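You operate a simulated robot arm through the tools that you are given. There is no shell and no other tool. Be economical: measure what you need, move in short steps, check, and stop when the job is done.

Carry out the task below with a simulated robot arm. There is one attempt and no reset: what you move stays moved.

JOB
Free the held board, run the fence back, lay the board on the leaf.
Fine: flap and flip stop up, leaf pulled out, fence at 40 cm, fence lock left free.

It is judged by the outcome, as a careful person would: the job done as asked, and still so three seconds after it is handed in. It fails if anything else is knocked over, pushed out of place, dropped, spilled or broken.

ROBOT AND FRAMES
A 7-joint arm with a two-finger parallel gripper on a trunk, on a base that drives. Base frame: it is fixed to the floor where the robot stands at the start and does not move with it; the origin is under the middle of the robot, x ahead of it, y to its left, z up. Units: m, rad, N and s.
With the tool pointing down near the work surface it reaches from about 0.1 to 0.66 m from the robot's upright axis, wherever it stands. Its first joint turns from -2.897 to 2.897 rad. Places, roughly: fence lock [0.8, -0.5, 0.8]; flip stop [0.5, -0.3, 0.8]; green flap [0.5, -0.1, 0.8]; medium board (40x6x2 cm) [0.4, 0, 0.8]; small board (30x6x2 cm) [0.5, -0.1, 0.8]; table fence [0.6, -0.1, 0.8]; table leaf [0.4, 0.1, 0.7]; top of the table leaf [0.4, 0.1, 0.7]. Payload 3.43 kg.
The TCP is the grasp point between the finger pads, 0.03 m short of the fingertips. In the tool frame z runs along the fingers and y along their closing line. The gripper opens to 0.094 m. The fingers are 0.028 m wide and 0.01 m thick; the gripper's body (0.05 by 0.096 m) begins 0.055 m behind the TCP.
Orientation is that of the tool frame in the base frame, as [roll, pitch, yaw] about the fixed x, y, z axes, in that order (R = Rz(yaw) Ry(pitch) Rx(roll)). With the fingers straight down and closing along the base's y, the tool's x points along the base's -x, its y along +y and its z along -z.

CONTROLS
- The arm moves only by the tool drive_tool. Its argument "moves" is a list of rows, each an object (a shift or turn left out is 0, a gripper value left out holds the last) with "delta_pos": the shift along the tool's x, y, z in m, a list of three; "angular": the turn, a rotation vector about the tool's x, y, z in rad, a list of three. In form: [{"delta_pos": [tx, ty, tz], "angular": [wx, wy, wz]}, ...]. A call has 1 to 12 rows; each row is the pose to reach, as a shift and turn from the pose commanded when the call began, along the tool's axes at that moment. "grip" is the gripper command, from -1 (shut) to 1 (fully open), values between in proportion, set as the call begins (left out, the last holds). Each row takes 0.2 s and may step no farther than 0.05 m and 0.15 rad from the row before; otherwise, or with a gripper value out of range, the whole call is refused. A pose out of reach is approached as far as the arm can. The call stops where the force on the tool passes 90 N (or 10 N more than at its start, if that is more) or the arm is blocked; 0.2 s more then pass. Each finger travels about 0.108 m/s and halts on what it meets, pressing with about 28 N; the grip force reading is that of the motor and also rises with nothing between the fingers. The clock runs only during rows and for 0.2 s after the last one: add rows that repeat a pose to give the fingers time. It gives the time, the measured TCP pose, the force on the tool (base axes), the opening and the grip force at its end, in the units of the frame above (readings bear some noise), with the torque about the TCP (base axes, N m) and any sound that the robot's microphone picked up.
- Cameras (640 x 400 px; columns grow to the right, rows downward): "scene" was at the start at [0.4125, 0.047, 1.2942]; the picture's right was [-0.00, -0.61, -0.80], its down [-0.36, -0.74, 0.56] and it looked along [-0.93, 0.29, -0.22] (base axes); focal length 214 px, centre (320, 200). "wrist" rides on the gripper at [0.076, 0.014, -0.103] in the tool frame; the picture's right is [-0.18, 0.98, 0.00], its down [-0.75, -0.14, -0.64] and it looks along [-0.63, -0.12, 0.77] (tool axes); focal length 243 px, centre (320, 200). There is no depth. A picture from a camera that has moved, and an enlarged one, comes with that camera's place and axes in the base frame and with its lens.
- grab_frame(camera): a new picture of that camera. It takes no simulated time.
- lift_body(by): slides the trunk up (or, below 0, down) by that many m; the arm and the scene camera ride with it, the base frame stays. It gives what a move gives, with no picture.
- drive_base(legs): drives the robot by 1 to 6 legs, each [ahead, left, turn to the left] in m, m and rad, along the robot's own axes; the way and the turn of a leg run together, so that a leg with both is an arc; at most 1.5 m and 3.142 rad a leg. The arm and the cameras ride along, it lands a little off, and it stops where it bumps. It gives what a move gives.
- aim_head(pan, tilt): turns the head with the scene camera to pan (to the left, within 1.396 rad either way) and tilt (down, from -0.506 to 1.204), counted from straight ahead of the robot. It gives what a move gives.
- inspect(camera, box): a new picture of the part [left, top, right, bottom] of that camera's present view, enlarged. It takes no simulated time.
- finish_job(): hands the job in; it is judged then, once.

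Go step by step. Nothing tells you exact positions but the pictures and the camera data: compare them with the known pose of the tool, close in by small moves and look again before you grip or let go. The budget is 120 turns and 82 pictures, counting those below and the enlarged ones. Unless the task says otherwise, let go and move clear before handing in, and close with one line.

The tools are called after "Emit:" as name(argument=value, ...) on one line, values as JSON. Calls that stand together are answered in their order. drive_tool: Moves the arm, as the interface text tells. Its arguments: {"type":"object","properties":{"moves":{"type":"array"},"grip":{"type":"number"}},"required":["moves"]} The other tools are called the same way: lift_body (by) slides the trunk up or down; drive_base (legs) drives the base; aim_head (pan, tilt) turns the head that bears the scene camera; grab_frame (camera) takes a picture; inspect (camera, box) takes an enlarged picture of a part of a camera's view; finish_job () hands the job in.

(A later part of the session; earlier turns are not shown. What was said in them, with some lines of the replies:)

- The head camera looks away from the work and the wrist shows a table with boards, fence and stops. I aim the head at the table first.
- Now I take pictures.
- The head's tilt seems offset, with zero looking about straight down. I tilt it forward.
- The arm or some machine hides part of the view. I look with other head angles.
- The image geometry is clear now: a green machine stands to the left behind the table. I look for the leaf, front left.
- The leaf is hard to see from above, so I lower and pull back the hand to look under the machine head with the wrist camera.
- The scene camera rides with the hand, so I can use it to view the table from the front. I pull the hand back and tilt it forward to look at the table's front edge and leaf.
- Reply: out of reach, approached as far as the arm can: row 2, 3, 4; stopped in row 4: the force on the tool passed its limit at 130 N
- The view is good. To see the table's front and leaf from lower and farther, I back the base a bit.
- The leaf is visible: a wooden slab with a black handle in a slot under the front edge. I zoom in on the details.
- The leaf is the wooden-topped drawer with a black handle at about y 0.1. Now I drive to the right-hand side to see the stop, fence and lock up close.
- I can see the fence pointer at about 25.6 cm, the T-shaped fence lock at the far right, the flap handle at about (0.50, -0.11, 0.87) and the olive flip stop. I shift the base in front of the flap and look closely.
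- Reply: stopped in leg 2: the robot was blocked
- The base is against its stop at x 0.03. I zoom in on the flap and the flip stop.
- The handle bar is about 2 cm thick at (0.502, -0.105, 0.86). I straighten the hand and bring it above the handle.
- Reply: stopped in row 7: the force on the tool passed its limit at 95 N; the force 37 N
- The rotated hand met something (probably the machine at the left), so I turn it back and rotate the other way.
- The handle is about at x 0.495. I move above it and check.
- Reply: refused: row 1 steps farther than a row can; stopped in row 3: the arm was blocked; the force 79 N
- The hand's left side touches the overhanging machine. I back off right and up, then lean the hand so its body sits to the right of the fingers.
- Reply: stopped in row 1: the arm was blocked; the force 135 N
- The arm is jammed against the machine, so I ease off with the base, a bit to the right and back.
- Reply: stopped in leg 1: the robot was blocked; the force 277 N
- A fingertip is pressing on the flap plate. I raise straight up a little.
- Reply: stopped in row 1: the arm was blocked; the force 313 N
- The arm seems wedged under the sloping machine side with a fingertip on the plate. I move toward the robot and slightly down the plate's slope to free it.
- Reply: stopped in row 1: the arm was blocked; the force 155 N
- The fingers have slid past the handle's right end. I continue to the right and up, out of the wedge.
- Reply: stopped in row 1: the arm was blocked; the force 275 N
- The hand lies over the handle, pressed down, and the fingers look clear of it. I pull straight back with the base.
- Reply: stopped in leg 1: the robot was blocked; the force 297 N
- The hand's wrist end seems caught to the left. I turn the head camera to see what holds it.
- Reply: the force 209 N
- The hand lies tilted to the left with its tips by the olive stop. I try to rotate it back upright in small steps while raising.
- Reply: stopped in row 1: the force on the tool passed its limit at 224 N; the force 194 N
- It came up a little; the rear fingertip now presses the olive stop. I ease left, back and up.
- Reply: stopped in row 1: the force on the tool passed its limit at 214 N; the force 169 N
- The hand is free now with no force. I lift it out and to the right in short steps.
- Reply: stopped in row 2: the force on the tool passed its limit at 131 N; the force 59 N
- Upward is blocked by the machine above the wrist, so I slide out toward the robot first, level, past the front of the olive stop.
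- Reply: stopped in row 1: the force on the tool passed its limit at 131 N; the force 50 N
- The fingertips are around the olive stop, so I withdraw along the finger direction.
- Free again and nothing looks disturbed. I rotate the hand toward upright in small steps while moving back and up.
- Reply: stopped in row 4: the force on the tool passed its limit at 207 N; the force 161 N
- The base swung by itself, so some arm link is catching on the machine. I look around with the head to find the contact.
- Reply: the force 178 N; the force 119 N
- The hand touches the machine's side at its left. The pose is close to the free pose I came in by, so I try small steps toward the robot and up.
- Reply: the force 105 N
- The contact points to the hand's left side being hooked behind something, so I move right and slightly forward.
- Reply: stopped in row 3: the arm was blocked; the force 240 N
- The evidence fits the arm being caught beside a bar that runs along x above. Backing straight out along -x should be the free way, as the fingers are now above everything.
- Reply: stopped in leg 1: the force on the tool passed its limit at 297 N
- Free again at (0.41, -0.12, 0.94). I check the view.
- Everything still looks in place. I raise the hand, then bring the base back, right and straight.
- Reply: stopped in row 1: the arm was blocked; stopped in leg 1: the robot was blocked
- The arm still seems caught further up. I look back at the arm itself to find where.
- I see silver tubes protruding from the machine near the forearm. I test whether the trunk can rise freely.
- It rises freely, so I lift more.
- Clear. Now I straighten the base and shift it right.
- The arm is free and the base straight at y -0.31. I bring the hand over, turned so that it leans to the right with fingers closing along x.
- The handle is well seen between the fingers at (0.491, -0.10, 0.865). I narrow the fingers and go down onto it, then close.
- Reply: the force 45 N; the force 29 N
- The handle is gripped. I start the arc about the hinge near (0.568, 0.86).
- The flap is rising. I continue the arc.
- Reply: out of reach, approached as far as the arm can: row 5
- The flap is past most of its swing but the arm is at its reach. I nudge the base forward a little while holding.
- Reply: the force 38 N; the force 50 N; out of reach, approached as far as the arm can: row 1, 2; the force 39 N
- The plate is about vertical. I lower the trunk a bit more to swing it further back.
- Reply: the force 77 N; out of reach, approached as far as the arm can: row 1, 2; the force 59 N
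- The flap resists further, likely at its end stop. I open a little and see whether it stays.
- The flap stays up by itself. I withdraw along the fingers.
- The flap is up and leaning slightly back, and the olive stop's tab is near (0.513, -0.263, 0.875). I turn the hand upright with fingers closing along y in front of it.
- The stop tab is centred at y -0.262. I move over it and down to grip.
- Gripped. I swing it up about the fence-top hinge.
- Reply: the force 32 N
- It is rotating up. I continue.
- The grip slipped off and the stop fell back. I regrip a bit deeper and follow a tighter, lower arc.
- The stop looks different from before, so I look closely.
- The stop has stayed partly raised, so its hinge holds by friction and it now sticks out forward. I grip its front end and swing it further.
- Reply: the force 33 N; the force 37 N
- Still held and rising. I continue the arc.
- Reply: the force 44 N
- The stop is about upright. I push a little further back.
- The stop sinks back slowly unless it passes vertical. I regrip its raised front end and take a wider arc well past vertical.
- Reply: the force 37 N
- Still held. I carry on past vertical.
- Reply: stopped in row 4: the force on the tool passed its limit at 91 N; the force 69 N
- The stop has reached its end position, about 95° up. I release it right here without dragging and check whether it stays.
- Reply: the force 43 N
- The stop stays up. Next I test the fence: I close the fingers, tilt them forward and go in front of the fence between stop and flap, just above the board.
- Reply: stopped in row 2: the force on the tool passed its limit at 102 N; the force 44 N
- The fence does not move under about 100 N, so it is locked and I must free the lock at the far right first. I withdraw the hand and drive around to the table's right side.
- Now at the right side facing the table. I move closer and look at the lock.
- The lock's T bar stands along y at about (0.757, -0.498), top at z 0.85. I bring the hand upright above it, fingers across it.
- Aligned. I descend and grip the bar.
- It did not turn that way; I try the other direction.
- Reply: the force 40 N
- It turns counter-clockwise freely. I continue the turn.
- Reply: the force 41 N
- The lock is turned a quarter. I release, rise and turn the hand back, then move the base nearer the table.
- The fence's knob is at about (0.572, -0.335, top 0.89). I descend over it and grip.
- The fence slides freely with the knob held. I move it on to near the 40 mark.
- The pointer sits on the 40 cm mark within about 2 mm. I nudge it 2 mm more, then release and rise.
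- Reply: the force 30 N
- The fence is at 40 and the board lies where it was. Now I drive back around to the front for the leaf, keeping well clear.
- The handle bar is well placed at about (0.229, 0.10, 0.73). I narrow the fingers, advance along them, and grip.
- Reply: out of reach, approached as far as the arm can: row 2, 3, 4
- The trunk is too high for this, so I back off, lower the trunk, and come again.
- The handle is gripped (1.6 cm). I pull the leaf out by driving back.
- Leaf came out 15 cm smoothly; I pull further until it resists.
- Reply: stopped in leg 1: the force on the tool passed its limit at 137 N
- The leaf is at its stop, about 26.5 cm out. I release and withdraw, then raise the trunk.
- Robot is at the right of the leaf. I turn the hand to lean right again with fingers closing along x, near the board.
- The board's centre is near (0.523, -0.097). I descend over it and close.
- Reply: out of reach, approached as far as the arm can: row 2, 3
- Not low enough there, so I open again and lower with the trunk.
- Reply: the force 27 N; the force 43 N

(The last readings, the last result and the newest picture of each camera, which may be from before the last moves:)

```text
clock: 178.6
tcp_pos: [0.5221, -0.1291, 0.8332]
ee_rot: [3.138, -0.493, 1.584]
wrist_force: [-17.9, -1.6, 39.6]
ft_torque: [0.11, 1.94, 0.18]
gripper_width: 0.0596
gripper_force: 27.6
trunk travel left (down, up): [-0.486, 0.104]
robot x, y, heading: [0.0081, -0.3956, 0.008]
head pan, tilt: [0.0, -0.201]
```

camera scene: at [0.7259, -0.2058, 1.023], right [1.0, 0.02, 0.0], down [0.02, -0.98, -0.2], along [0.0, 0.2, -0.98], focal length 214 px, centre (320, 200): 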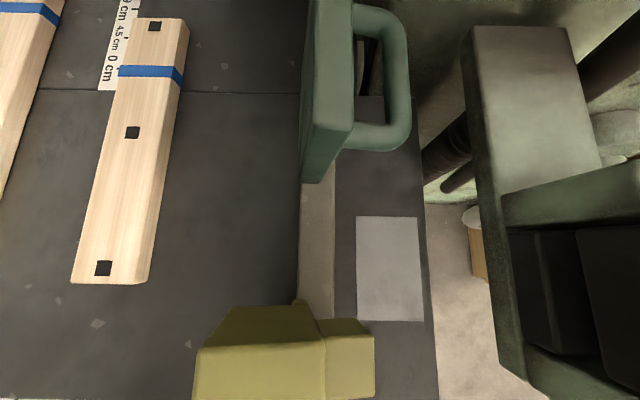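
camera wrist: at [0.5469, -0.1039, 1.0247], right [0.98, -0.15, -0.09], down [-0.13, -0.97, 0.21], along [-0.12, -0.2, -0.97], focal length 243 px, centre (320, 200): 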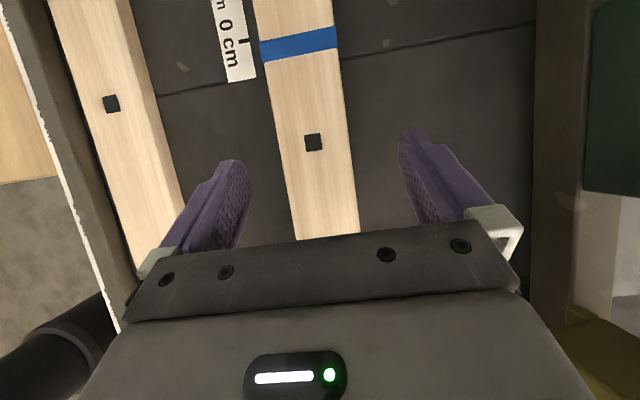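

The board is gripped (6 cm). I lift it and carry it over to above the leaf.

Emit:
lift_body(by=0.1)

Emit:
drive_tool(moves=[{"delta_pos": [0.0, -0.035, 0.0]}, {"delta_pos": [0.0, -0.075, 0.0]}, {"delta_pos": [0.017, -0.11, 0.009]}, {"delta_pos": [0.034, -0.145, 0.018]}, {"delta_pos": [0.052, -0.18, 0.028]}, {"delta_pos": [0.07, -0.215, 0.037]}, {"delta_pos": [0.09, -0.25, 0.048]}, {"delta_pos": [0.11, -0.285, 0.058]}, {"delta_pos": [0.13, -0.32, 0.069]}, {"delta_pos": [0.152, -0.356, 0.081]}, {"delta_pos": [0.175, -0.392, 0.093]}])

Emit:
grab_frame(camera="wrist")

```text
clock: 179.9
tcp_pos: [0.5255, -0.1277, 0.9305]
ee_rot: [3.141, -0.489, 1.58]
wrist_force: [0.2, -0.8, -1.3]
ft_torque: [-0.07, 0.0, -0.04]
gripper_width: 0.0593
gripper_force: 27.8
trunk travel left (down, up): [-0.586, 0.004]
robot x, y, heading: [0.012, -0.3957, 0.011]
head pan, tilt: [0.0, -0.201]
```

```text
clock: 182.3
tcp_pos: [0.1285, 0.0665, 0.9309]
ee_rot: [3.139, -0.488, 1.581]
wrist_force: [0.5, 0.2, -1.6]
ft_torque: [-0.05, -0.02, 0.01]
gripper_width: 0.0592
gripper_force: 28.1
trunk travel left (down, up): [-0.586, 0.004]
robot x, y, heading: [0.0095, -0.3977, 0.011]
head pan, tilt: [0.0, -0.201]
```

```text
2 pictures are left
camera wrist: at [0.1415, 0.0869, 1.0563], right [0.98, -0.15, -0.08], down [-0.13, -0.97, 0.21], along [-0.11, -0.2, -0.97], focal length 243 px, centre (320, 200)
```

wrist: 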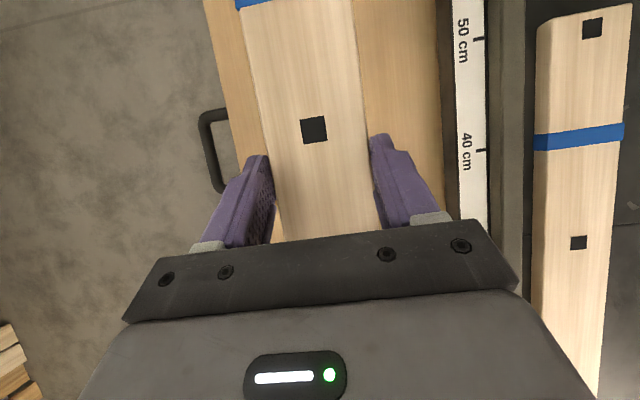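

The board is centred over the leaf. I lower with the trunk most of the way.

Emit:
lift_body(by=-0.125)

Emit:
drive_tool(moves=[{"delta_pos": [-0.0023, 0.003, 0.0044]}, {"delta_pos": [-0.0047, 0.006, 0.0088]}, {"delta_pos": [-0.0047, 0.006, 0.0088]}])

```text
clock: 183.8
tcp_pos: [0.1295, 0.0655, 0.8064]
ee_rot: [3.14, -0.489, 1.582]
wrist_force: [-0.2, 0.3, -1.5]
ft_torque: [-0.02, -0.02, 0.01]
gripper_width: 0.0592
gripper_force: 28.0
trunk travel left (down, up): [-0.461, 0.129]
robot x, y, heading: [0.0078, -0.3966, 0.011]
head pan, tilt: [0.0, -0.201]
```

```text
clock: 184.6
tcp_pos: [0.1353, 0.0657, 0.7958]
ee_rot: [-3.141, -0.487, 1.582]
wrist_force: [-0.7, -0.6, -1.7]
ft_torque: [-0.06, -0.02, -0.01]
gripper_width: 0.0594
gripper_force: 28.0
trunk travel left (down, up): [-0.461, 0.129]
robot x, y, heading: [0.0096, -0.3951, 0.009]
head pan, tilt: [0.0, -0.201]
```

No contact yet; I lower in small steps until it touches.

Emit:
drive_tool(moves=[{"delta_pos": [-0.0019, 0, 0.0035]}, {"delta_pos": [-0.0038, 0, 0.007]}, {"delta_pos": [-0.0056, 0, 0.0106]}])

```text
clock: 185.4
tcp_pos: [0.1359, 0.0662, 0.7837]
ee_rot: [-3.14, -0.488, 1.583]
wrist_force: [0.7, 0.2, -1.2]
ft_torque: [-0.05, 0.03, -0.01]
gripper_width: 0.0596
gripper_force: 28.2
trunk travel left (down, up): [-0.461, 0.129]
robot x, y, heading: [0.0065, -0.3961, 0.011]
head pan, tilt: [0.0, -0.201]
```

Emit:
drive_tool(moves=[{"delta_pos": [-0.0014, 0, 0.0026]}, {"delta_pos": [-0.0028, 0, 0.0053]}, {"delta_pos": [-0.0042, 0, 0.0079]}, {"delta_pos": [-0.0056, 0, 0.0106]}])

```text
clock: 186.4
tcp_pos: [0.1355, 0.0667, 0.7771]
ee_rot: [3.14, -0.498, 1.581]
wrist_force: [1.5, -4.7, 62.1]
ft_torque: [-0.54, 1.47, 0.54]
gripper_width: 0.0598
gripper_force: 27.5
trunk travel left (down, up): [-0.461, 0.129]
robot x, y, heading: [0.0112, -0.3993, 0.009]
head pan, tilt: [0.0, -0.201]
```

It touches the leaf. I ease the pressure, open, and withdraw.

Emit:
drive_tool(moves=[{"delta_pos": [0.0025, 0, -0.0045]}, {"delta_pos": [0.0025, 0, -0.0045]}])

Emit:
drive_tool(moves=[{"delta_pos": [0, 0, 0]}, {"delta_pos": [0, 0, 0]}, {"delta_pos": [0, 0, 0]}, {"delta_pos": [0, 0, -0.03]}, {"delta_pos": [0, 0, -0.07]}, {"delta_pos": [-0.02, 0, -0.11]}, {"delta_pos": [-0.04, 0, -0.15]}], grip=1)

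Emit:
grab_frame(camera="wrist")

```text
clock: 187.0
tcp_pos: [0.1364, 0.065, 0.7769]
ee_rot: [3.141, -0.489, 1.58]
wrist_force: [1.9, 3.9, 12.2]
ft_torque: [1.09, 0.11, -0.27]
gripper_width: 0.0593
gripper_force: 27.8
trunk travel left (down, up): [-0.461, 0.129]
robot x, y, heading: [0.0083, -0.3941, 0.011]
head pan, tilt: [0.0, -0.201]
```

```text
clock: 188.6
tcp_pos: [0.1377, -0.0408, 0.892]
ee_rot: [-3.141, -0.488, 1.581]
wrist_force: [0.2, -0.5, 0.0]
ft_torque: [0.05, -0.01, 0.03]
gripper_width: 0.0941
gripper_force: 0.1
trunk travel left (down, up): [-0.461, 0.129]
robot x, y, heading: [0.0075, -0.3951, 0.014]
head pan, tilt: [0.0, -0.201]
```

```text
1 pictures are left
camera wrist: at [0.1501, -0.0214, 1.017], right [0.98, -0.15, -0.09], down [-0.13, -0.97, 0.21], along [-0.12, -0.2, -0.97], focal length 243 px, centre (320, 200)
```

wrist: 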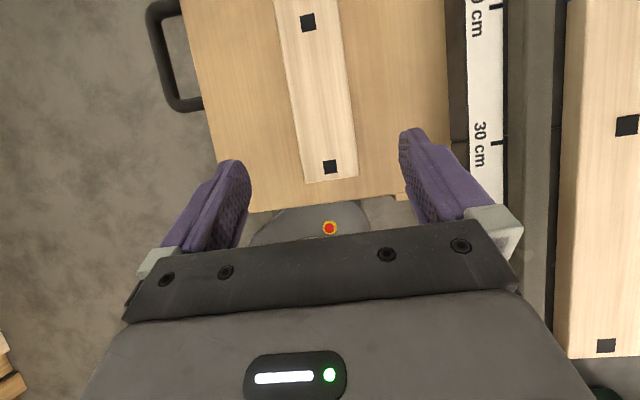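

The board lies flat on the leaf. I move the hand clear and use the last picture to check the flap, stop and fence.

Emit:
drive_tool(moves=[{"delta_pos": [-0.02, 0, -0.04]}, {"delta_pos": [-0.06, 0, -0.06]}, {"delta_pos": [-0.1, 0, -0.08]}])

Emit:
aim_head(pan=1.0, tilt=0.4)

Emit:
grab_frame(camera="scene")

```text
clock: 189.4
tcp_pos: [0.143, -0.1617, 0.9151]
ee_rot: [3.132, -0.496, 1.579]
wrist_force: [0.6, 0.0, 0.7]
ft_torque: [0.0, -0.02, -0.03]
gripper_width: 0.0942
gripper_force: 0.1
trunk travel left (down, up): [-0.461, 0.129]
robot x, y, heading: [0.0094, -0.3943, 0.01]
head pan, tilt: [0.0, -0.201]
```

```text
clock: 190.7
tcp_pos: [0.1413, -0.1624, 0.9133]
ee_rot: [3.134, -0.493, 1.579]
wrist_force: [0.9, 0.1, 0.6]
ft_torque: [0.04, 0.03, -0.02]
gripper_width: 0.0941
gripper_force: 0.0
trunk travel left (down, up): [-0.461, 0.129]
robot x, y, heading: [0.0057, -0.3968, 0.013]
head pan, tilt: [1.0, 0.4]
```

```text
0 pictures are left
camera scene: at [0.2242, -0.2625, 0.9489], right [-0.54, 0.39, -0.74], down [-0.34, 0.71, 0.62], along [0.77, 0.58, -0.25], focal length 214 px, centre (320, 200)
```

scene: 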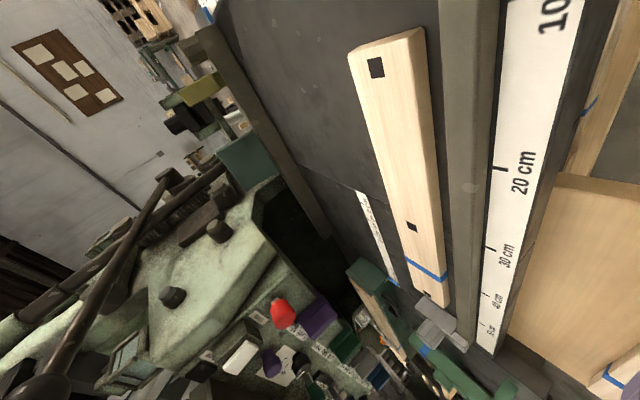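

The flap and the olive stop are both up on the fence. The fence is back, the leaf is out with the board on it, and the hand is clear, so I hand in.

Emit:
finish_job()

```text
The job is handed in.
```

I've handed the job in: the flap and flip stop are up, the fence is at the 40 cm mark (within about 2 mm) with its lock turned free, and the leaf is pulled out to its stop with the small board lying flat on it. On the first try at the flap, the arm jammed hard against the machine and pressed the flap, its handle and the flip stop with up to about 300 N. Pictures afterwards showed nothing moved or broken.
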